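You operate a simulated robot arm through the tools that you are given. There is no shell and no other tool.

You run a simulated robot arm. Do the job below in one go: nothing can be reset, and whatever is moved stays where it is left.

TASK
Set the head height to 179 mm and clear the fault.
Fine: free the orange clamp lever first and clamp it again after; press Reset once; touch no other control.

Only the result counts: the job must be done as asked and must still hold three seconds after the hand-in. Knocking over, shifting, dropping, spilling or breaking anything else fails it.

THE ROBOT
A 7-joint arm with a two-finger parallel gripper, fixed in place. Base frame: the origin is on the floor under the middle of its stand, x ahead of it, y to its left, z up. Readings come in mm, degrees, newtons and seconds.
With the tool pointing down near the work surface it reaches from about 100 to 520 mm from the base axis. Its first joint turns from -115.0 to 115.0 degrees. Payload 3.91 kg.
The tool frame sits at the grasp point between the pads (the TCP): z along the fingers, y along the line on which they close. The tips reach 30 mm beyond it. The gripper opens to 110 mm. The fingers are 20 mm wide and 10 mm thick; the gripper's body (48 by 112 mm) begins 55 mm behind the TCP.
Orientation is told as [roll, pitch, yaw] about the base's x, y, z axes, in that order, counted from this pose: with the fingers straight down and closing along the base's y, the tool's x points along the base's -x, its y along +y and its z along -z.

THE INTERFACE
- The arm moves only by the tool play_rows. Its argument "steps" is text: rows parted by semicolons, each of 7 numbers parted by spaces: the turn, a rotation vector about the base's x, y, z in units of 180 degrees (1.0 is 180 degrees), then the shift along the base's x, y, z in units of 200 mm (1.0 is 200 mm), then the gripper command, from -1 (shut) to 1 (fully open), values between in proportion. In form: wx wy wz tx ty tz grip; .... A call has 1 to 20 rows; each row is the pose to reach, as a shift and turn from the pose commanded when the call began. A call with a number of a shift or a turn outside -1 to 1 is refused whole. Rows are played at 5 a second. More than 50 mm and 8.6 degrees between two rows, or a gripper value outside its range, and nothing of the call is played. A pose out of reach is approached as far as the arm can. The call stops where the force on the tool passes 40 N (or 10 N more than at its start, if that is more) or the arm is blocked; 0.2 s more then pass. The fingers move at their own pace (about 108 mm/s each) and stop on an object; they squeeze with about 31 N. The grip force told is the motor's: it shows also when the fingers shut on nothing. Time passes only in rows, and 0.2 s behind the last, so rows that repeat a pose let the fingers close. The reply holds the time, the measured pose of the TCP, the force on the tool along the base axes, the opening and the grip force, in the units named above and with some noise, with the torque about the TCP (base axes, N m) and any sound that the robot's microphone picked up.
- Cameras (640 x 400 px; columns grow to the right, rows downward): "scene" is fixed at [399.2, 499.8, 1836.4]; the picture's right is [-1.00, -0.09, 0.00], its down [-0.05, 0.55, -0.83] and it looks along [0.08, -0.83, -0.55] (base axes); focal length 274 px, centre (320, 200). "wrist" rides on the gripper at [72, 17, -103] in the tool frame; the picture's right is [-0.23, 0.97, 0.00], its down [-0.76, -0.18, -0.62] and it looks along [-0.61, -0.14, 0.78] (tool axes); focal length 222 px, centre (320, 200). There is no depth. A picture from a camera that has moved, and an enlarged one, comes with that camera's place and axes in the base frame and with its lens.
- capture(camera): a new picture of that camera. It takes no simulated time.
- lift_body(by): slides the trunk up (or, below 0, down) by that many mm; the arm rides with it, the base frame stays. It gives what a move gives, with no picture.
- inspect(camera, box): a new picture of the part [left, top, right, bottom] of that camera's present view, enlarged. It takes no simulated time.
- hand_in(): hands the job in; it is judged then, once.

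Places have to be worked out from the pictures, the camera data and where the tool is seen. Open the gripper and draw the arm clear of the work before you hand the job in, unless the task says otherwise.

The tools are called after "Call:" as a command line: name --argument value ..., lists and objects as JSON in quotes. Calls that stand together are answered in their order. play_rows: Moves the arm, as the interface text tells. Its arguments: {"type":"object","properties":{"steps":{"type":"string"}},"required":["steps"]} The other tools are called the same way: lift_body (by) moves the trunk up or down; capture (camera) takes a picture; inspect (camera, box) takes an enlarged picture of a part of a camera's view; hand_in () hands the job in.

At the start:

```text
clock: 0.0
ee_pos: [214.3, -337.3, 1489.8]
ee_rot: [0.0, 0.0, 0.0]
contact_force: [0.3, -0.4, -0.2]
wrist_torque: [0.0, -0.01, 0.0]
opening: 110.0
grasp_force: 0.0
trunk travel left (down, up): [-900.0, 90.0]
```

scene: 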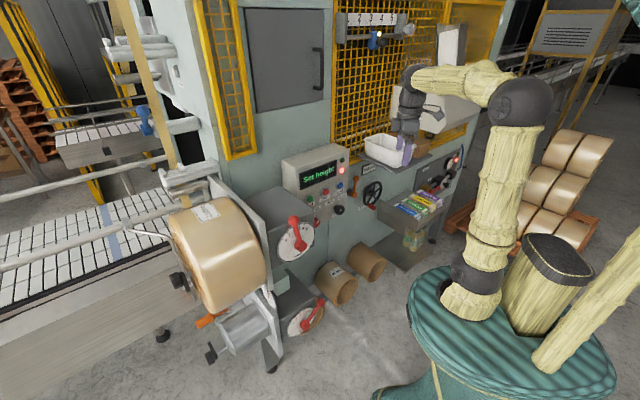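
wrist: 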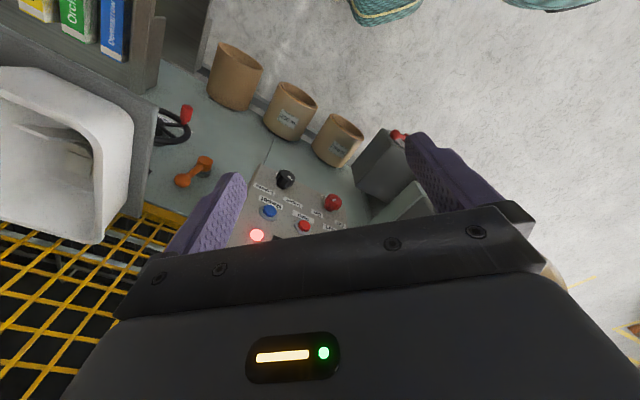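

I begin by looking closely at the panel area in both cameras to find the display, the Reset button, the orange clamp lever and the height handwheel.

Call:
inspect --camera "scene" --box '[270, 140, 400, 222]'

Call:
inspect --camera "wrist" --box '[130, 80, 370, 250]'

Call:
inspect --camera "scene" --box '[320, 0, 480, 100]'

```text
4.88 times, centred on (335, 181) of scene
camera zoom: at [399.2, 499.8, 1836.4], right [-1.0, -0.09, 0.0], down [-0.05, 0.55, -0.83], along [0.08, -0.83, -0.55], focal length 1336 px, centre (247, 293)
```

zoom: 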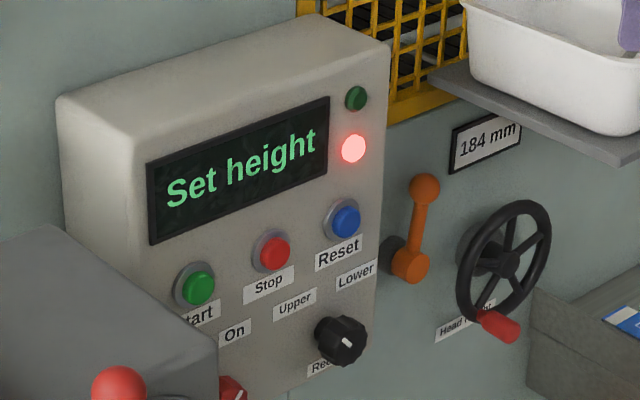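

```text
2.35 times, centred on (250, 165) of wrist
camera zoom: at [142.6, -320.4, 1593.5], right [0.23, 0.97, 0.0], down [0.76, -0.18, 0.62], along [0.61, -0.14, -0.78], focal length 523 px, centre (485, 282)
```

zoom: 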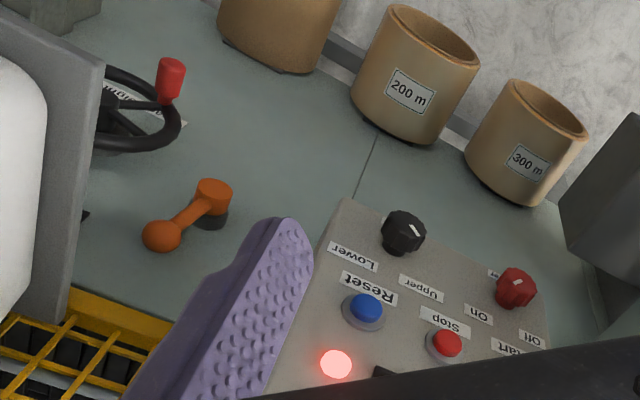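

```text
4.00 times, centred on (400, 50) of scene
camera zoom: at [399.2, 499.8, 1836.4], right [-1.0, -0.09, 0.0], down [-0.05, 0.55, -0.83], along [0.08, -0.83, -0.55], focal length 1096 px, centre (0, 800)
```

zoom: 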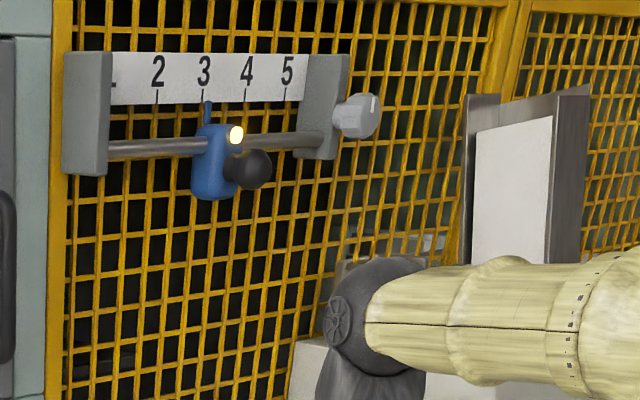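

The counter plate reads 184 mm; the clamp lever, the handwheel (red crank handle) and the blue Reset button sit on a machine face turned about 45°. From the two views I put Reset near (407,-484,1262), the lever pivot near (344,-657,1113) and the wheel hub near (235,-717,1085). I swing the tool to horizontal, facing the machine, while shutting the fingers.

Call:
play_rows --steps "-0.01628 -0.03932 -0.01628 0.0362 -0.0168 0 -1; -0.03257 -0.07863 -0.03257 0.0724 -0.0336 0 -1; -0.04885 -0.11795 -0.04885 0.1086 -0.0504 0 -1; -0.06513 -0.15727 -0.06513 0.1448 -0.0672 0 -1; -0.08142 -0.19658 -0.08142 0.181 -0.084 0 -1; -0.0977 -0.2359 -0.0977 0.2173 -0.1008 0 -1; -0.11398 -0.27522 -0.11398 0.2535 -0.1175 0 -1; -0.13027 -0.31453 -0.13027 0.2897 -0.1343 0 -1; -0.14655 -0.35385 -0.14655 0.3259 -0.1511 0 -1; -0.16283 -0.39317 -0.16283 0.3621 -0.1679 0 -1; -0.17912 -0.43248 -0.17912 0.3983 -0.1847 0 -1; -0.1954 -0.4718 -0.1954 0.4345 -0.2015 0 -1; -0.1954 -0.4718 -0.1954 0.4345 -0.2015 0 -1"

```text
clock: 2.8
ee_pos: [300.8, -375.8, 1490.0]
ee_rot: [-166.0, -89.8, 120.9]
contact_force: [0.1, 0.7, 0.7]
wrist_torque: [0.0, 0.02, 0.0]
opening: 0.0
grasp_force: 30.9
trunk travel left (down, up): [-900.0, 90.0]
```

The tool is now horizontal at (301,-376,1490). I look from both cameras.

Call:
capture --camera "scene"

Call:
capture --camera "wrist"

```text
taken
```

scene: 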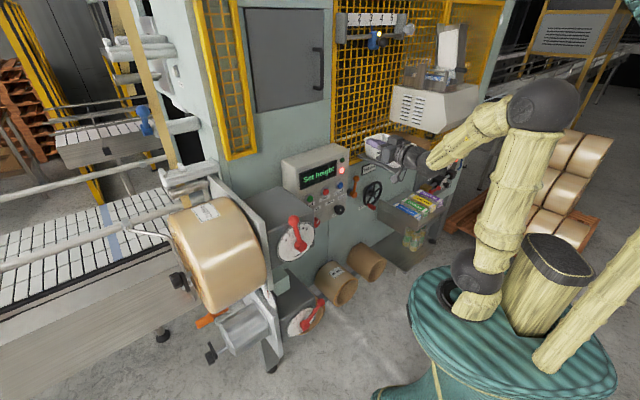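

```text
taken
camera wrist: at [240.3, -291.7, 1417.9], right [0.69, 0.69, 0.23], down [-0.57, 0.32, 0.76], along [0.45, -0.65, 0.61], focal length 222 px, centre (320, 200)
```

wrist: 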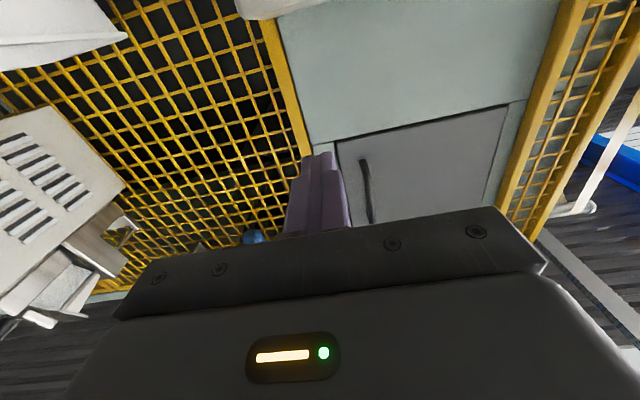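

The arm has reached the horizontal pose with the hand well clear of the panel. I lower the trunk by 300 mm to bring the hand to the height of the lever.

Call:
lift_body --by -300

```text
clock: 5.8
ee_pos: [300.6, -376.2, 1189.5]
ee_rot: [-62.1, -90.0, 17.2]
contact_force: [0.0, -0.1, 0.5]
wrist_torque: [-0.03, -0.02, 0.02]
opening: 0.0
grasp_force: 30.9
trunk travel left (down, up): [-600.0, 390.0]
```

I view the wall from the new height with both cameras.

Call:
capture --camera "wrist"

Call:
capture --camera "scene"

Call:
inspect --camera "scene" --box '[330, 150, 410, 200]'

Call:
inspect --camera "scene" --box '[320, 130, 480, 230]'

```text
taken
camera wrist: at [241.1, -292.1, 1117.8], right [0.69, 0.69, 0.23], down [-0.57, 0.32, 0.76], along [0.45, -0.65, 0.61], focal length 222 px, centre (320, 200)
```

wrist: 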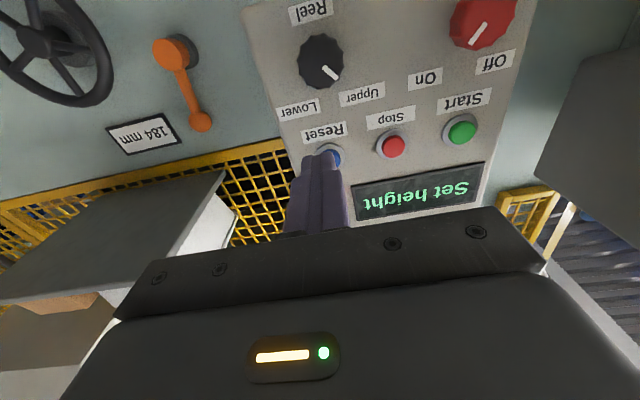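

```text
taken
```

scene: 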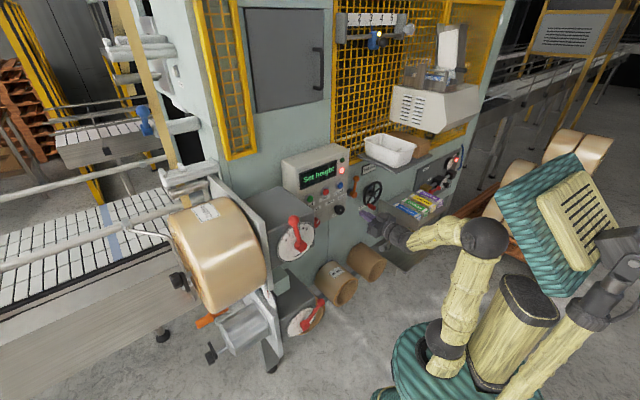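

```text
8.00 times, centred on (370, 175) of scene
camera zoom: at [399.2, 499.8, 1836.4], right [-1.0, -0.09, 0.0], down [-0.05, 0.55, -0.83], along [0.08, -0.83, -0.55], focal length 2191 px, centre (-80, 400)
```

zoom: 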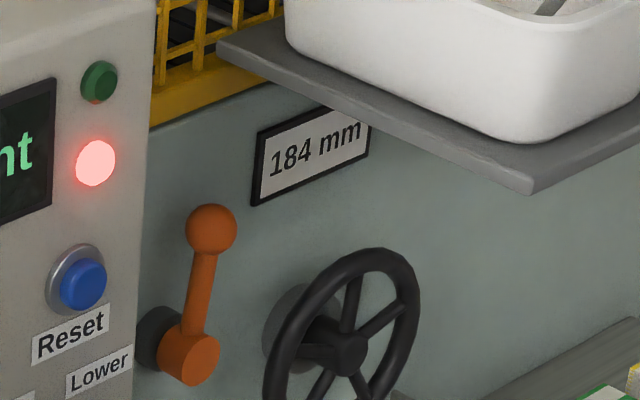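

```text
4.00 times, centred on (400, 180) of scene
camera zoom: at [399.2, 499.8, 1836.4], right [-1.0, -0.09, 0.0], down [-0.05, 0.55, -0.83], along [0.08, -0.83, -0.55], focal length 1096 px, centre (0, 280)
```

zoom: 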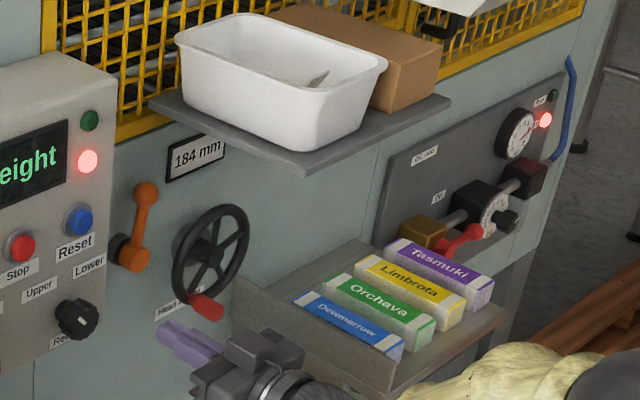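

The fingertips appear in the scene zoom just where my camera model predicts, so I can triangulate. I enlarge the wrist view on the lever, counter and wheel for exact positions.

Call:
inspect --camera "wrist" --box '[0, 0, 240, 150]'

Call:
inspect --camera "wrist" --box '[240, 0, 480, 150]'

Call:
inspect --camera "scene" --box '[345, 165, 393, 215]'

```text
2.67 times, centred on (120, 75) of wrist
camera zoom: at [241.1, -292.1, 1117.8], right [0.69, 0.69, 0.23], down [-0.57, 0.32, 0.76], along [0.45, -0.65, 0.61], focal length 592 px, centre (853, 533)
```

zoom: 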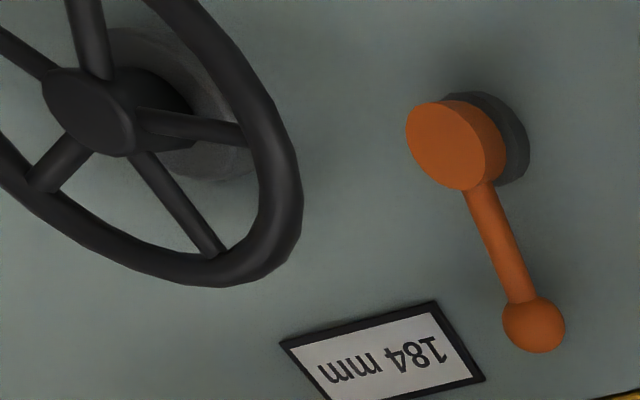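

```text
2.67 times, centred on (360, 75) of wrist
camera zoom: at [241.1, -292.1, 1117.8], right [0.69, 0.69, 0.23], down [-0.57, 0.32, 0.76], along [0.45, -0.65, 0.61], focal length 592 px, centre (213, 533)
```

zoom: 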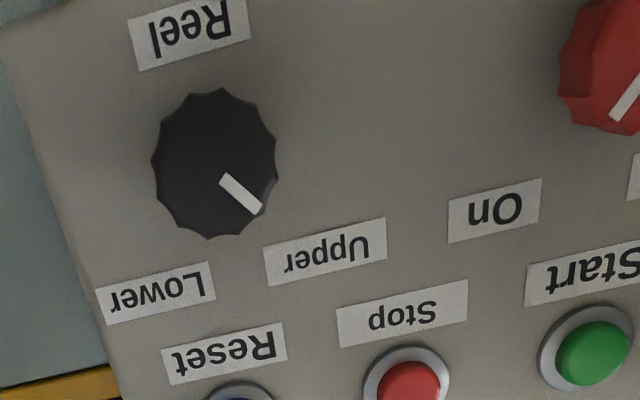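

```text
8.00 times, centred on (369, 190) of scene
camera zoom: at [399.2, 499.8, 1836.4], right [-1.0, -0.09, 0.0], down [-0.05, 0.55, -0.83], along [0.08, -0.83, -0.55], focal length 2191 px, centre (-72, 280)
```

zoom: 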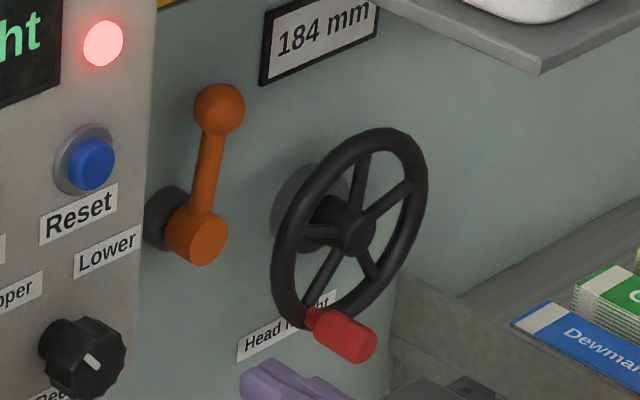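

Triangulating in a frame along the wall (r to the right, o outward from the base towards the wall), the lever knob is near r 240, o 711, z 1191, its hub r 232, z 1103; the wheel hub is near r 370, o 696, z 1057. I move the hand in front of the lever knob, staying well short of it, with the fingers opening to about 55 mm.

Call:
play_rows --steps "0 0 0 -0.0515 -0.1134 0 -1; 0 0 0 -0.103 -0.2268 0 -1; 0 0 0 -0.1545 -0.34 0 -0.5; 0 0 0 -0.206 -0.4535 0 0; 0 0 0 -0.2575 -0.567 0 0; 0 0 0 -0.309 -0.680 0 0; 0 0 0 -0.3605 -0.7936 0 0; 0 0 0 -0.412 -0.907 0 0; 0 0 0 -0.412 -0.907 0 0"

```text
clock: 7.8
ee_pos: [217.9, -557.2, 1190.7]
ee_rot: [-28.3, -89.9, -16.8]
contact_force: [-0.3, 0.2, -0.4]
wrist_torque: [-0.01, 0.01, 0.03]
opening: 54.8
grasp_force: 0.2
trunk travel left (down, up): [-600.0, 390.0]
```

The hand is at r 240, o 548. I check the alignment with the knob in both views.

Call:
capture --camera "wrist"

Call:
inspect --camera "scene" --box '[330, 140, 426, 200]'

Call:
capture --camera "scene"

```text
taken
camera wrist: at [158.1, -473.7, 1118.2], right [0.69, 0.69, 0.23], down [-0.57, 0.31, 0.76], along [0.45, -0.65, 0.61], focal length 222 px, centre (320, 200)
```

wrist: 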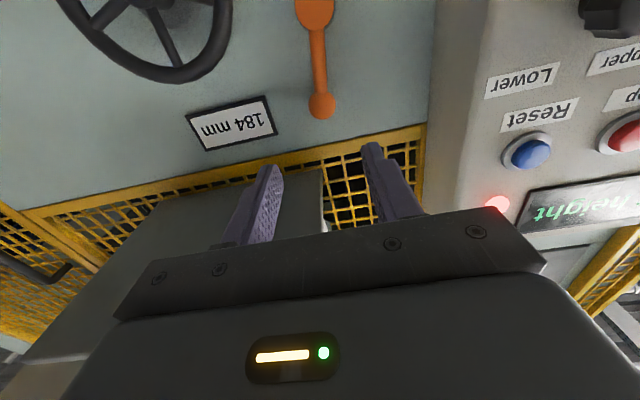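

```text
6.67 times, centred on (378, 170) of scene
camera zoom: at [399.2, 499.8, 1836.4], right [-1.0, -0.09, 0.0], down [-0.05, 0.55, -0.83], along [0.08, -0.83, -0.55], focal length 1826 px, centre (-67, 400)
```

zoom: 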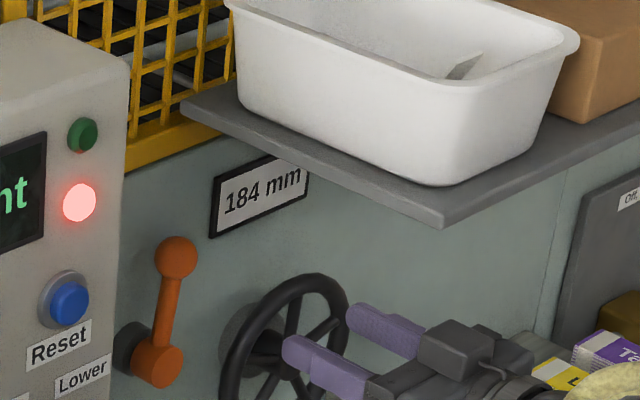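

```text
taken
```

scene: 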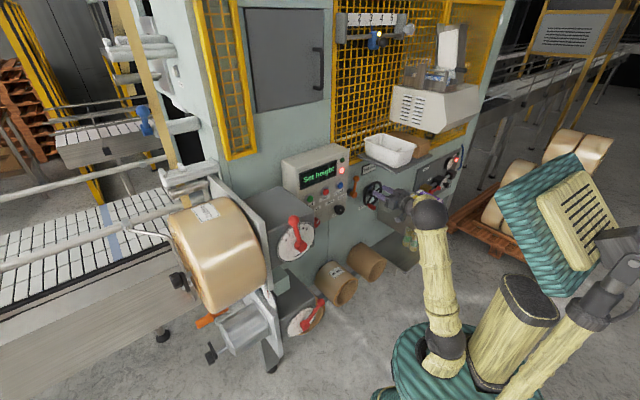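

The knob lies at r 239.5, z 1190, straight ahead of the hand, and the wall is near o 740. I advance 135 mm so the open fingers straddle the knob.

Call:
play_rows --steps "0 0 0 0.0796 -0.0796 0 0; 0 0 0 0.1591 -0.1591 0 0; 0 0 0 0.2387 -0.2387 0 0; 0 0 0 0.3182 -0.3182 0 0; 0 0 0 0.3978 -0.3978 0 0; 0 0 0 0.44 -0.44 0 0; 0 0 0 0.4773 -0.4773 0 0; 0 0 0 0.4773 -0.4773 0 0"

```text
clock: 9.6
ee_pos: [315.6, -653.0, 1189.3]
ee_rot: [-17.9, -89.9, -27.1]
contact_force: [0.3, 0.0, 0.4]
wrist_torque: [-0.02, 0.01, -0.01]
opening: 54.7
grasp_force: 0.1
trunk travel left (down, up): [-600.0, 390.0]
```

The hand got there freely (r 238.6, o 685). I check that the knob is between the fingers.

Call:
capture --camera "wrist"

Call:
inspect --camera "scene" --box '[330, 150, 410, 200]'

```text
taken
camera wrist: at [254.6, -569.0, 1117.3], right [0.69, 0.69, 0.23], down [-0.57, 0.31, 0.76], along [0.45, -0.65, 0.61], focal length 222 px, centre (320, 200)
```

wrist: 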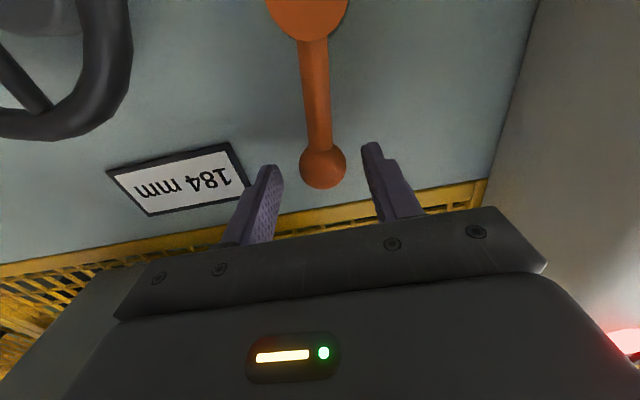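

```text
8.00 times, centred on (370, 175) of scene
camera zoom: at [399.2, 499.8, 1836.4], right [-1.0, -0.09, 0.0], down [-0.05, 0.55, -0.83], along [0.08, -0.83, -0.55], focal length 2191 px, centre (-80, 400)
```

zoom: 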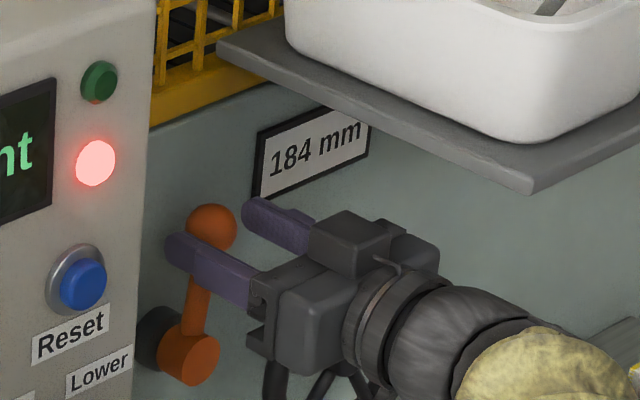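

The knob sits between the fingers close to the tips. I go 8 mm deeper and then push gently to the left in 4 mm steps, watching the force, to find which way the lever turns.

Call:
play_rows --steps "0 0 0 0.0283 -0.0283 0 0; 0 0 0 0.0424 -0.0141 0 0; 0 0 0 0.0566 0 0 0; 0 0 0 0.0707 0.0141 0 0; 0 0 0 0.0849 0.0283 0 0; 0 0 0 0.099 0.0424 0 0; 0 0 0 0.1131 0.0566 0 0; 0 0 0 0.1131 0.0566 0 0"

```text
clock: 11.4
ee_pos: [335.5, -641.9, 1189.4]
ee_rot: [-38.4, -90.0, -6.6]
contact_force: [-1.1, -1.1, 0.8]
wrist_torque: [-0.03, 0.02, -0.05]
opening: 55.8
grasp_force: 0.8
trunk travel left (down, up): [-600.0, 390.0]
```

The push meets only about 1.5 N, so the lever seems to be following to the left. I check in the pictures.

Call:
capture --camera "wrist"

Call:
inspect --camera "scene" --box '[330, 150, 410, 200]'

```text
taken
camera wrist: at [276.0, -557.8, 1117.5], right [0.69, 0.69, 0.23], down [-0.57, 0.32, 0.76], along [0.45, -0.65, 0.61], focal length 222 px, centre (320, 200)
```

wrist: 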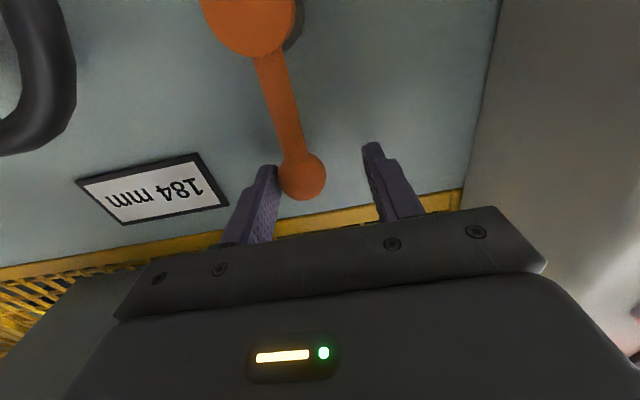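

```text
8.00 times, centred on (370, 175) of scene
camera zoom: at [399.2, 499.8, 1836.4], right [-1.0, -0.09, 0.0], down [-0.05, 0.55, -0.83], along [0.08, -0.83, -0.55], focal length 2191 px, centre (-80, 400)
```

zoom: 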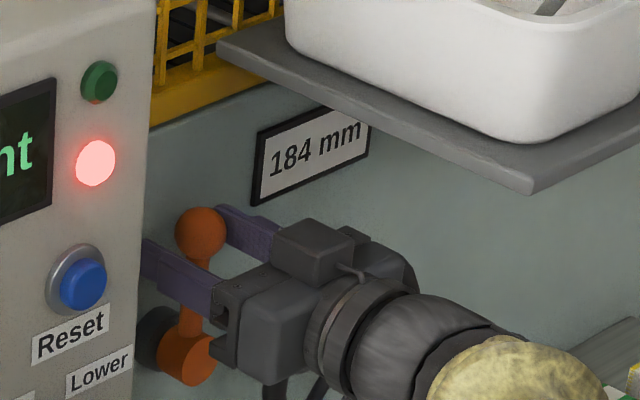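

The lever swung left with the finger (now about upright). To push it further without the outer finger nearing the panel box, I back out, shut the fingers and come in again on the knob's right side.

Call:
play_rows --steps "0 0 0 -0.1061 0.1061 0 0; 0 0 0 -0.2121 0.2121 0 0; 0 0 0 -0.2121 0.2121 0 -1; 0 0 0 -0.2828 0.1414 0 -1; 0 0 0 -0.3642 0.06 0 -1; 0 0 0 -0.3642 0.06 0 -1; 0 0 0 -0.3642 0.06 0 -1"

```text
clock: 13.0
ee_pos: [264.6, -629.1, 1188.9]
ee_rot: [-46.9, -90.0, 1.8]
contact_force: [0.8, -1.3, -0.5]
wrist_torque: [0.0, 0.03, 0.02]
opening: 0.0
grasp_force: 31.5
trunk travel left (down, up): [-600.0, 390.0]
```

The fingers are shut at r 258, o 632. I check that the closed fingers clear the knob on its right before going in.

Call:
capture --camera "wrist"

Call:
inspect --camera "scene" --box '[330, 150, 410, 200]'

```text
taken
camera wrist: at [204.3, -545.2, 1117.0], right [0.69, 0.69, 0.23], down [-0.57, 0.31, 0.76], along [0.45, -0.65, 0.61], focal length 222 px, centre (320, 200)
```

wrist: 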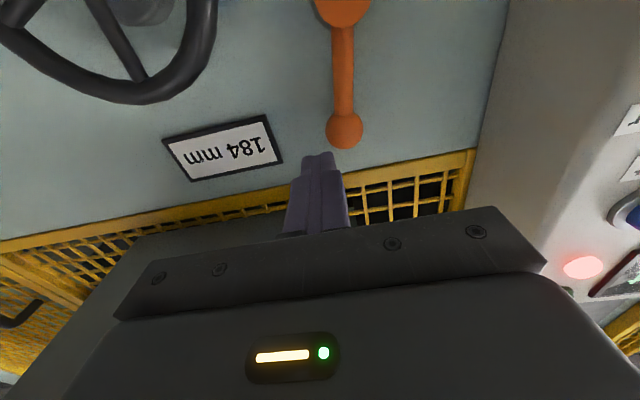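

```text
8.00 times, centred on (370, 175) of scene
camera zoom: at [399.2, 499.8, 1836.4], right [-1.0, -0.09, 0.0], down [-0.05, 0.55, -0.83], along [0.08, -0.83, -0.55], focal length 2191 px, centre (-80, 400)
```

zoom: 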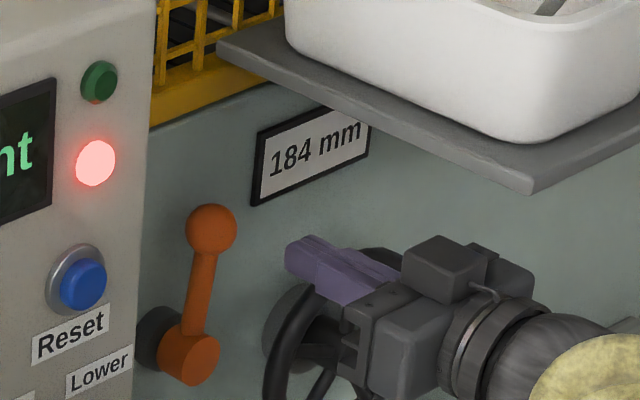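

The lever has sprung back to its first position, so it is spring- or gravity-held and must be taken well past upright. I shift to r 271 so the closed fingers clear the knob, go in, and push left along the arc to about 30° past upright.

Call:
play_rows --steps "0 0 0 -0.0424 -0.0424 0 -1; 0 0 0 0.0212 -0.1061 0 -1; 0 0 0 0.0849 -0.1697 0 -1; 0 0 0 0.145 -0.2298 0 -1; 0 0 0 0.1697 -0.2051 0 -1; 0 0 0 0.1945 -0.1803 0.006 -1; 0 0 0 0.2192 -0.1556 0.011 -1; 0 0 0 0.2439 -0.1308 0.016 -1; 0 0 0 0.2687 -0.1061 0.021 -1; 0 0 0 0.2934 -0.0813 0.021 -1; 0 0 0 0.3182 -0.0566 0.016 -1; 0 0 0 0.3429 -0.0318 0.0135 -1; 0 0 0 0.3642 -0.0106 0.011 -1; 0 0 0 0.3642 -0.0106 0.011 -1"

```text
clock: 16.0
ee_pos: [337.0, -631.3, 1191.6]
ee_rot: [-90.7, -90.1, 45.7]
contact_force: [-1.1, 0.9, 0.5]
wrist_torque: [0.02, 0.02, -0.01]
opening: 0.1
grasp_force: 31.7
trunk travel left (down, up): [-600.0, 390.0]
```

The push went through with almost no force. I check the lever.

Call:
capture --camera "wrist"

Call:
inspect --camera "scene" --box '[330, 150, 410, 200]'

```text
taken
camera wrist: at [276.5, -547.5, 1119.8], right [0.69, 0.69, 0.23], down [-0.57, 0.32, 0.76], along [0.45, -0.65, 0.61], focal length 222 px, centre (320, 200)
```

wrist: 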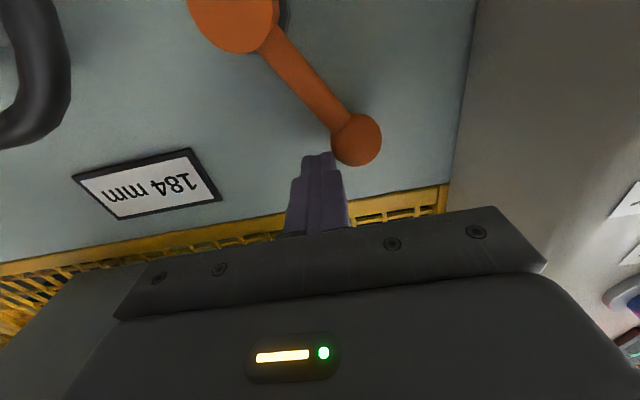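

```text
8.00 times, centred on (370, 175) of scene
camera zoom: at [399.2, 499.8, 1836.4], right [-1.0, -0.09, 0.0], down [-0.05, 0.55, -0.83], along [0.08, -0.83, -0.55], focal length 2191 px, centre (-80, 400)
```

zoom: 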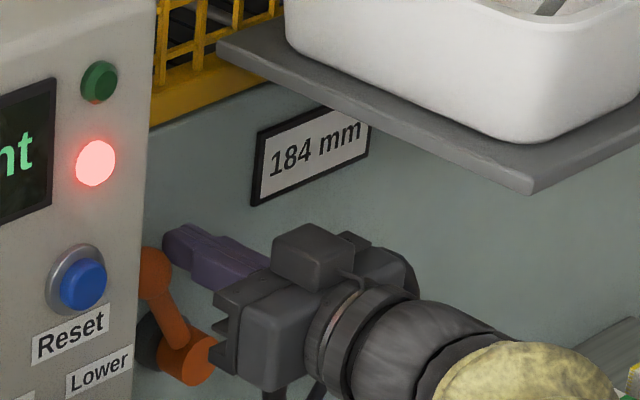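

The lever is about 30° left of upright with the counter unchanged. I keep pushing along the arc to about 60°.

Call:
play_rows --steps "0 0 0 0.0336 0.0336 -0.0155 -1; 0 0 0 0.0566 0.0566 -0.03 -1; 0 0 0 0.0795 0.0795 -0.0455 -1; 0 0 0 0.0962 0.0962 -0.06 -1; 0 0 0 0.1128 0.1128 -0.0755 -1; 0 0 0 0.1308 0.1308 -0.095 -1; 0 0 0 0.1474 0.1474 -0.1165 -1; 0 0 0 0.1474 0.1474 -0.1165 -1"

```text
clock: 17.6
ee_pos: [356.1, -608.8, 1177.5]
ee_rot: [-177.2, -89.2, 131.1]
contact_force: [-3.7, -8.0, 3.6]
wrist_torque: [-0.14, -0.02, -0.23]
opening: 0.0
grasp_force: 30.9
trunk travel left (down, up): [-600.0, 390.0]
stopped in row 7: the force on the tool passed its limit at 46 N (the readings are from after the stop); the commanded pose is now the measured one
```

The move was stopped by a hard contact at r 179, z 1177, probably the lever's end stop near 50°. I look.

Call:
capture --camera "wrist"

Call:
inspect --camera "scene" --box '[330, 150, 410, 200]'

```text
taken
camera wrist: at [299.5, -525.1, 1104.7], right [0.7, 0.68, 0.23], down [-0.57, 0.33, 0.75], along [0.44, -0.65, 0.62], focal length 222 px, centre (320, 200)
```

wrist: 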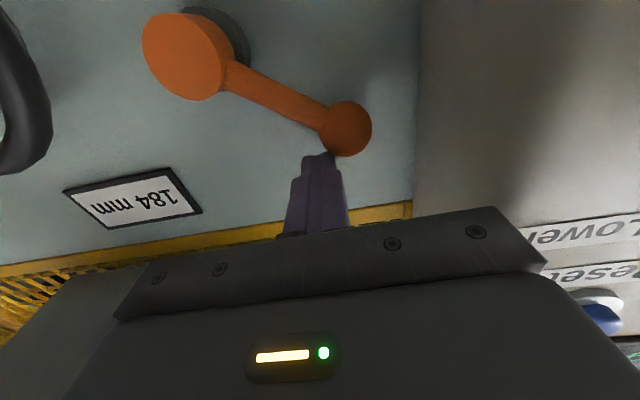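

```text
8.00 times, centred on (370, 175) of scene
camera zoom: at [399.2, 499.8, 1836.4], right [-1.0, -0.09, 0.0], down [-0.05, 0.55, -0.83], along [0.08, -0.83, -0.55], focal length 2191 px, centre (-80, 400)
```

zoom: 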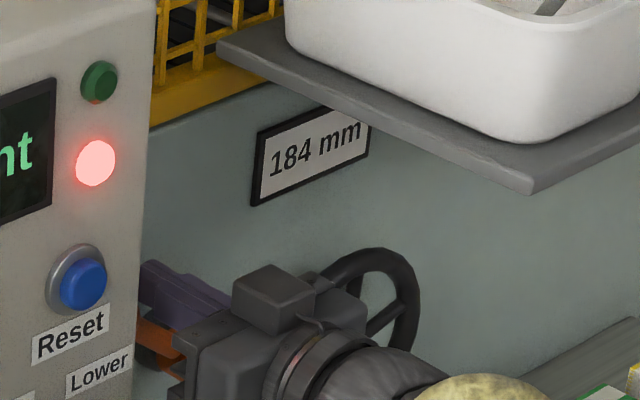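

The lever sits at about 50–55° left, against its end stop. I ease off the knob, straighten the small tilt of the hand, and draw back to see whether the lever stays.

Call:
play_rows --steps "0.0015 0.0015 0.003 -0.0212 -0.0212 0.03 -1; 0.0031 0.0031 0.0061 -0.1131 0.0283 0.06 -1; 0.0031 0.0031 0.0061 -0.2015 0.1167 0.06 -1; 0.0031 0.0031 0.0061 -0.2899 0.2051 0.06 -1; 0.0031 0.0031 0.0061 -0.2899 0.2051 0.06 -1"

Call:
inspect --camera "scene" --box '[330, 150, 410, 200]'

Call:
capture --camera "wrist"

```text
clock: 18.8
ee_pos: [301.5, -565.8, 1189.3]
ee_rot: [-87.4, -89.9, 42.7]
contact_force: [0.1, -0.3, 0.3]
wrist_torque: [-0.03, 0.04, 0.02]
opening: 0.0
grasp_force: 31.0
trunk travel left (down, up): [-600.0, 390.0]
```

```text
8.00 times, centred on (370, 175) of scene
camera zoom: at [399.2, 499.8, 1836.4], right [-1.0, -0.09, 0.0], down [-0.05, 0.55, -0.83], along [0.08, -0.83, -0.55], focal length 2191 px, centre (-80, 400)
```

zoom: 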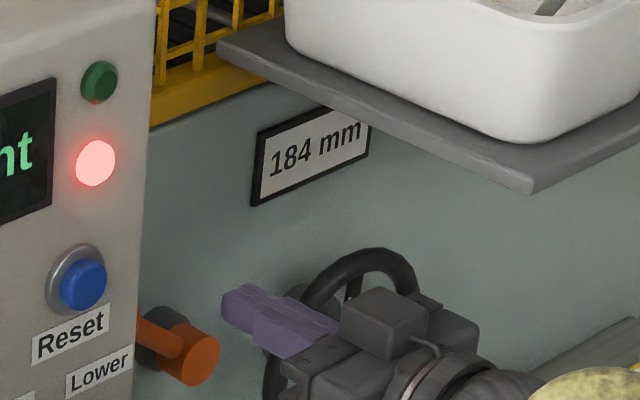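

```text
taken
camera wrist: at [241.9, -482.7, 1118.8], right [0.68, 0.69, 0.23], down [-0.57, 0.31, 0.76], along [0.46, -0.65, 0.61], focal length 222 px, centre (320, 200)
```

wrist: 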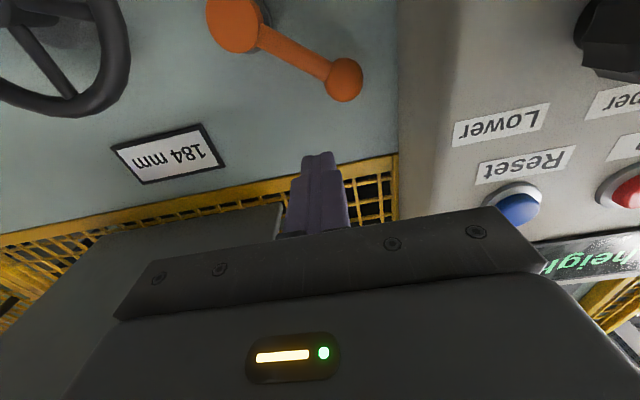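

The lever stays over at about 56° left, so it is freed. Next I study the handwheel, its red handle and the rack beside it.

Call:
inspect --camera "scene" --box '[350, 170, 462, 240]'

Call:
inspect --camera "scene" --box '[355, 175, 403, 205]'

```text
5.71 times, centred on (406, 205) of scene
camera zoom: at [399.2, 499.8, 1836.4], right [-1.0, -0.09, 0.0], down [-0.05, 0.55, -0.83], along [0.08, -0.83, -0.55], focal length 1565 px, centre (-171, 171)
```

zoom: 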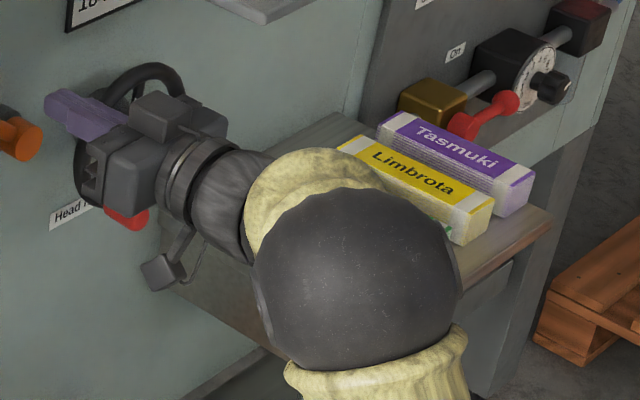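

```text
13.33 times, centred on (379, 190) of scene
camera zoom: at [399.2, 499.8, 1836.4], right [-1.0, -0.09, 0.0], down [-0.05, 0.55, -0.83], along [0.08, -0.83, -0.55], focal length 3652 px, centre (-467, 333)
```

zoom: 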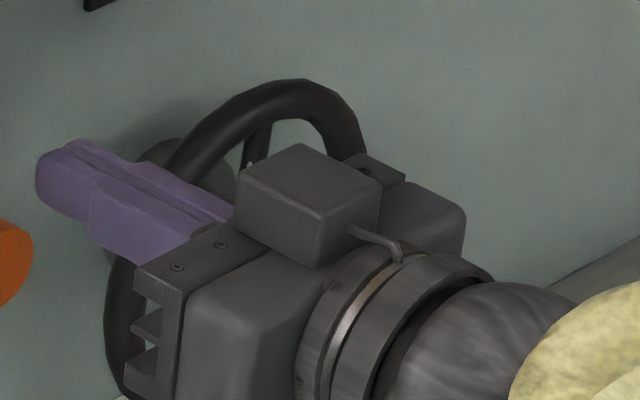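

Estimated: the rack's left edge is near r 477, z 957, clear of the wheel's working space. I draw back to o 558 and move right to r 287, then will lower the trunk to the handle's height.

Call:
play_rows --steps "0 0 0 -0.0972 0.0972 0 -1; 0 0 0 -0.1945 0.1945 0 -1; 0 0 0 -0.283 0.106 0 -1; 0 0 0 -0.3713 0.0176 0 -1; 0 0 0 -0.4597 -0.0707 0 -1; 0 0 0 -0.548 -0.159 0 -1; 0 0 0 -0.548 -0.159 0 -1"

Call:
lift_body --by -170

Call:
capture --camera "wrist"

Call:
inspect --camera "scene" --box '[340, 160, 436, 220]'

Call:
capture --camera "scene"

```text
clock: 20.4
ee_pos: [193.9, -597.2, 1190.4]
ee_rot: [-58.1, -89.9, 13.5]
contact_force: [-0.8, -0.2, -0.6]
wrist_torque: [0.0, -0.01, -0.01]
opening: 0.2
grasp_force: 31.1
trunk travel left (down, up): [-600.0, 390.0]
```

```text
clock: 22.3
ee_pos: [193.1, -597.2, 1020.7]
ee_rot: [-81.8, -89.8, 37.3]
contact_force: [-0.3, -0.2, -0.9]
wrist_torque: [-0.02, 0.03, 0.01]
opening: 0.1
grasp_force: 30.9
trunk travel left (down, up): [-430.0, 560.0]
```

```text
taken
camera wrist: at [132.9, -513.1, 948.9], right [0.68, 0.69, 0.23], down [-0.57, 0.31, 0.76], along [0.46, -0.65, 0.61], focal length 222 px, centre (320, 200)
```

wrist: 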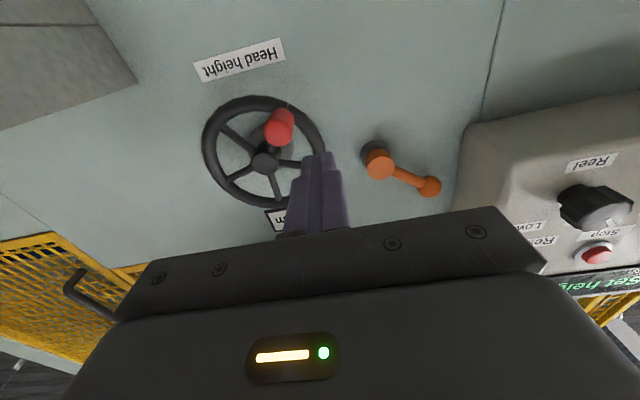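

```text
6.67 times, centred on (388, 190) of scene
camera zoom: at [399.2, 499.8, 1836.4], right [-1.0, -0.09, 0.0], down [-0.05, 0.55, -0.83], along [0.08, -0.83, -0.55], focal length 1826 px, centre (-133, 267)
```

zoom: 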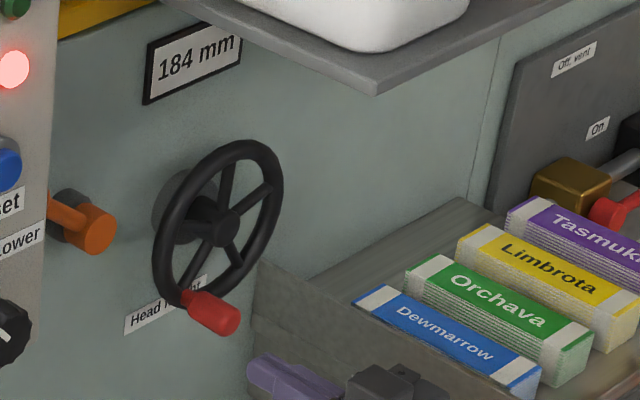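

```text
taken
```

scene: 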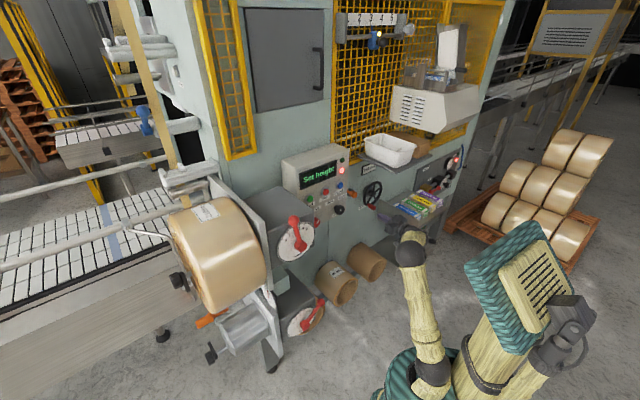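

The view is now clear of the wheel and counter (184 mm). I enlarge the wrist view of the wheel to place the handle exactly.

Call:
inspect --camera "wrist" --box '[190, 80, 350, 180]'

Call:
inspect --camera "scene" --box '[355, 175, 403, 205]'

```text
4.00 times, centred on (270, 130) of wrist
camera zoom: at [132.9, -513.1, 948.9], right [0.68, 0.69, 0.23], down [-0.57, 0.31, 0.76], along [0.46, -0.65, 0.61], focal length 888 px, centre (520, 480)
```

zoom: 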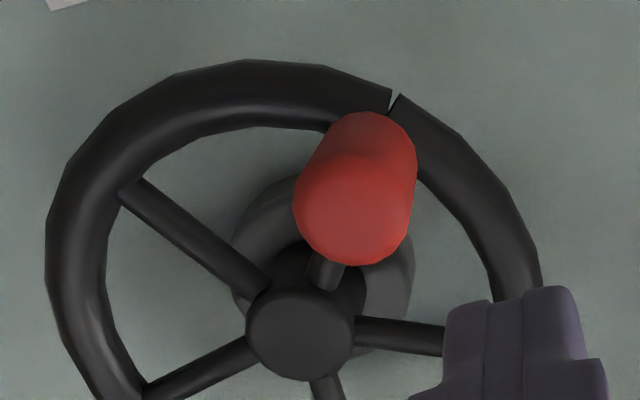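

```text
13.33 times, centred on (379, 190) of scene
camera zoom: at [399.2, 499.8, 1836.4], right [-1.0, -0.09, 0.0], down [-0.05, 0.55, -0.83], along [0.08, -0.83, -0.55], focal length 3652 px, centre (-467, 333)
```

zoom: 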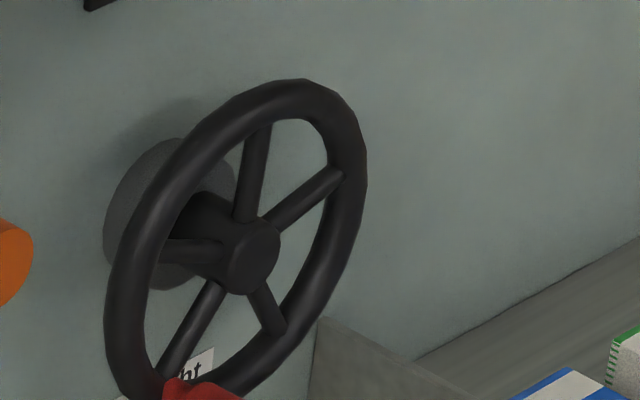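

The handle's axis is at r 323.5, z 1016, reaching from o 647 to the rim at about 695; the wheel centre is at r 364, z 1063 (crank radius about 62 mm). I open the fingers to 55 mm and advance so the handle comes between them.

Call:
play_rows --steps "0 0 0 -0.049 -0.085 -0.0125 -0.5; 0 0 0 -0.0983 -0.169 -0.025 0; 0 0 0 -0.0983 -0.169 -0.025 0; 0 0 0 -0.0542 -0.2132 -0.025 0; 0 0 0 -0.0099 -0.2574 -0.025 0; 0 0 0 0.0785 -0.3458 -0.025 0; 0 0 0 0.0785 -0.3458 -0.025 0"

Call:
capture --camera "wrist"

Call:
inspect --camera "scene" --box '[340, 160, 436, 220]'

```text
clock: 23.9
ee_pos: [209.5, -666.5, 1016.8]
ee_rot: [-67.9, -90.1, 23.2]
contact_force: [0.0, 0.2, 0.5]
wrist_torque: [-0.01, 0.01, 0.0]
opening: 55.2
grasp_force: 0.0
trunk travel left (down, up): [-430.0, 560.0]
```

```text
taken
camera wrist: at [148.3, -583.6, 943.9], right [0.68, 0.69, 0.23], down [-0.57, 0.31, 0.76], along [0.46, -0.65, 0.61], focal length 222 px, centre (320, 200)
```

wrist: 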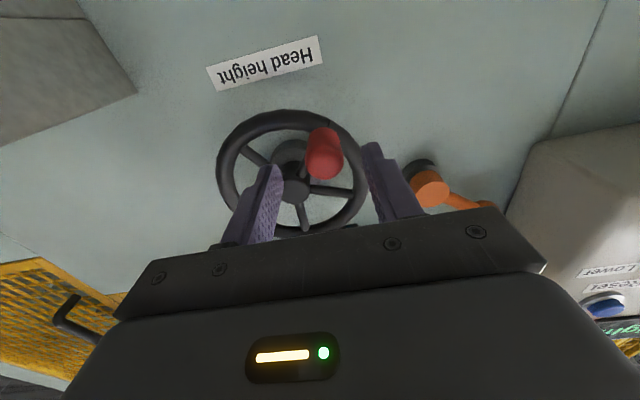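

```text
6.67 times, centred on (388, 190) of scene
camera zoom: at [399.2, 499.8, 1836.4], right [-1.0, -0.09, 0.0], down [-0.05, 0.55, -0.83], along [0.08, -0.83, -0.55], focal length 1826 px, centre (-133, 267)
```

zoom: 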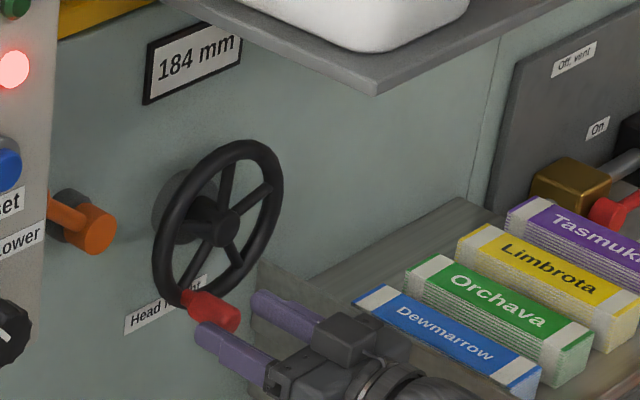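

The handle end lies midway between the fingertips. I advance 30 mm and close on the handle.

Call:
play_rows --steps "0 0 0 0.0354 -0.0354 -0.005 0; 0 0 0 0.0707 -0.0707 -0.01 0; 0 0 0 0.1061 -0.1061 -0.01 0; 0 0 0 0.1061 -0.1061 -0.01 -1; 0 0 0 0.1061 -0.1061 -0.01 -1; 0 0 0 0.1061 -0.1061 -0.01 -1"

Call:
capture --camera "wrist"

Call:
inspect --camera "scene" --box '[340, 160, 436, 220]'

```text
clock: 25.3
ee_pos: [229.9, -686.4, 1011.0]
ee_rot: [-40.5, -89.9, -4.1]
contact_force: [3.2, 6.3, -6.7]
wrist_torque: [-0.16, 0.02, 0.02]
opening: 25.0
grasp_force: 44.8
trunk travel left (down, up): [-430.0, 560.0]
```

```text
taken
camera wrist: at [169.5, -603.3, 940.7], right [0.68, 0.69, 0.23], down [-0.57, 0.31, 0.76], along [0.46, -0.65, 0.61], focal length 222 px, centre (320, 200)
```

wrist: 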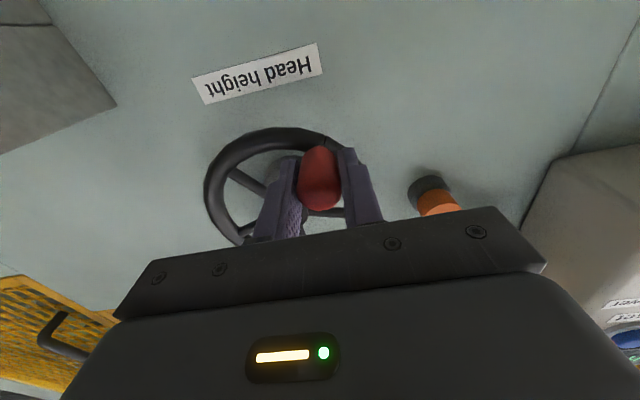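

```text
6.67 times, centred on (388, 190) of scene
camera zoom: at [399.2, 499.8, 1836.4], right [-1.0, -0.09, 0.0], down [-0.05, 0.55, -0.83], along [0.08, -0.83, -0.55], focal length 1826 px, centre (-133, 267)
```

zoom: 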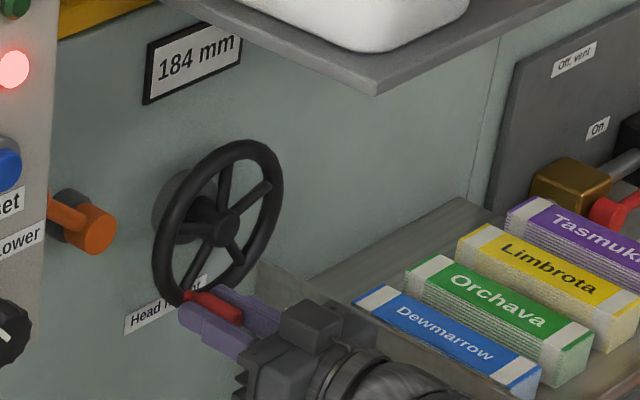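

The fingers hold the 25 mm handle. I turn the wheel 25° anticlockwise (handle to the right along the bottom) as a test and read the counter.

Call:
play_rows --steps "0 0 0 -0.0152 -0.0152 -0.017 -1; 0 0 0 -0.0315 -0.0315 -0.032 -1; 0 0 0 -0.0488 -0.0488 -0.045 -1; 0 0 0 -0.0665 -0.0665 -0.0555 -1; 0 0 0 -0.0852 -0.0852 -0.064 -1; 0 0 0 -0.0852 -0.0852 -0.064 -1"

Call:
inspect --camera "scene" --box '[340, 160, 436, 220]'

```text
clock: 26.7
ee_pos: [213.0, -704.5, 1000.1]
ee_rot: [-75.5, -89.9, 30.9]
contact_force: [6.6, 0.0, -0.1]
wrist_torque: [0.02, 0.28, -0.11]
opening: 24.9
grasp_force: 44.7
trunk travel left (down, up): [-430.0, 560.0]
```

```text
6.67 times, centred on (388, 190) of scene
camera zoom: at [399.2, 499.8, 1836.4], right [-1.0, -0.09, 0.0], down [-0.05, 0.55, -0.83], along [0.08, -0.83, -0.55], focal length 1826 px, centre (-133, 267)
```

zoom: 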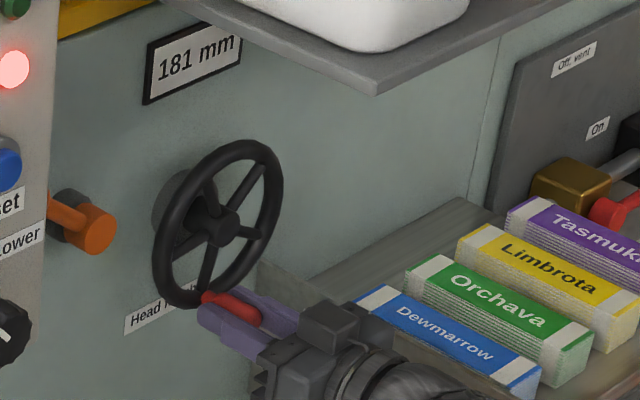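

The counter fell to 181 mm after about 25°, so anticlockwise lowers at roughly 9° per mm. I turn about 9° more and read again.

Call:
play_rows --steps "0 0 0 -0.011 -0.011 -0.0035 -1; 0 0 0 -0.0226 -0.0226 -0.007 -1; 0 0 0 -0.0343 -0.0343 -0.0095 -1; 0 0 0 -0.0343 -0.0343 -0.0095 -1"

Call:
inspect --camera "scene" --box '[340, 160, 436, 220]'

```text
clock: 27.7
ee_pos: [207.4, -710.3, 999.0]
ee_rot: [-67.6, -89.8, 23.2]
contact_force: [8.2, 9.9, -5.0]
wrist_torque: [-0.68, 0.21, 0.03]
opening: 24.9
grasp_force: 44.9
trunk travel left (down, up): [-430.0, 560.0]
```

```text
6.67 times, centred on (388, 190) of scene
camera zoom: at [399.2, 499.8, 1836.4], right [-1.0, -0.09, 0.0], down [-0.05, 0.55, -0.83], along [0.08, -0.83, -0.55], focal length 1826 px, centre (-133, 267)
```

zoom: 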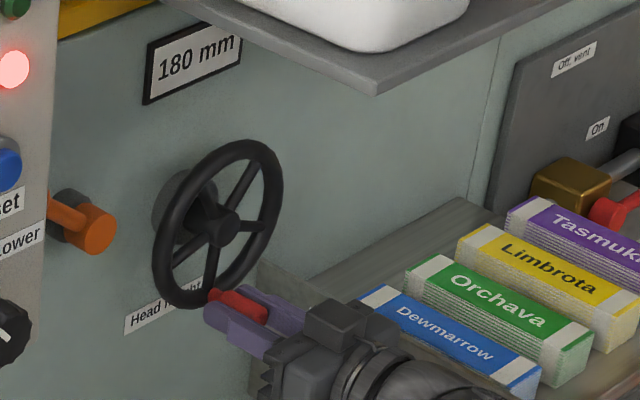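

The counter reads 180 mm. I continue in small 3 mm steps (about 0.3 mm of height each) to find where it changes to 179.

Call:
play_rows --steps "0 0 0 -0.0106 -0.0106 -0.0015 -1; 0 0 0 -0.0106 -0.0106 -0.0015 -1"

Call:
inspect --camera "scene" --box '[355, 160, 387, 180]'

Call:
play_rows --steps "0 0 0 -0.0106 -0.0106 -0.0005 -1; 0 0 0 -0.0106 -0.0106 -0.0005 -1"

Call:
inspect --camera "scene" --box '[355, 160, 387, 180]'

```text
clock: 28.3
ee_pos: [204.8, -712.2, 999.1]
ee_rot: [-72.2, -90.0, 27.7]
contact_force: [8.9, 1.1, -2.5]
wrist_torque: [-0.19, 0.29, -0.09]
opening: 25.4
grasp_force: 44.7
trunk travel left (down, up): [-430.0, 560.0]
```

```text
16.00 times, centred on (371, 170) of scene
camera zoom: at [399.2, 499.8, 1836.4], right [-1.0, -0.09, 0.0], down [-0.05, 0.55, -0.83], along [0.08, -0.83, -0.55], focal length 4382 px, centre (-496, 680)
```

zoom: 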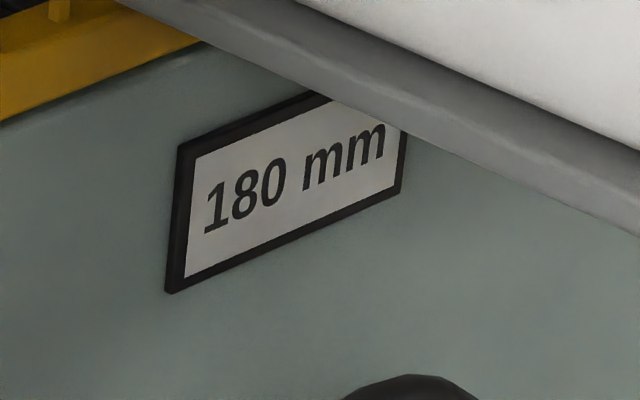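

```text
clock: 28.9
ee_pos: [203.3, -715.0, 999.7]
ee_rot: [-63.3, -89.9, 18.8]
contact_force: [5.7, 3.9, -2.9]
wrist_torque: [-0.26, 0.37, -0.01]
opening: 25.0
grasp_force: 44.8
trunk travel left (down, up): [-430.0, 560.0]
```

```text
16.00 times, centred on (371, 170) of scene
camera zoom: at [399.2, 499.8, 1836.4], right [-1.0, -0.09, 0.0], down [-0.05, 0.55, -0.83], along [0.08, -0.83, -0.55], focal length 4382 px, centre (-496, 680)
```

zoom: 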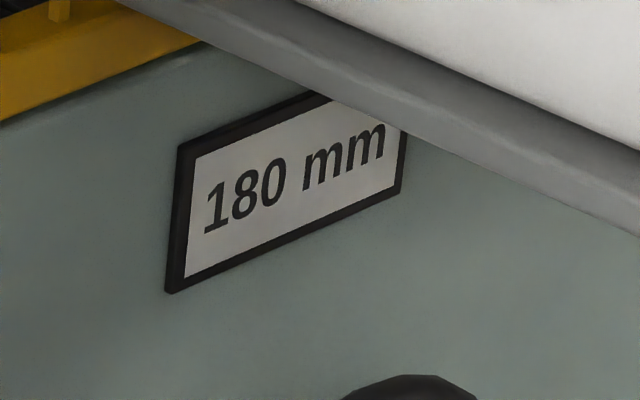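

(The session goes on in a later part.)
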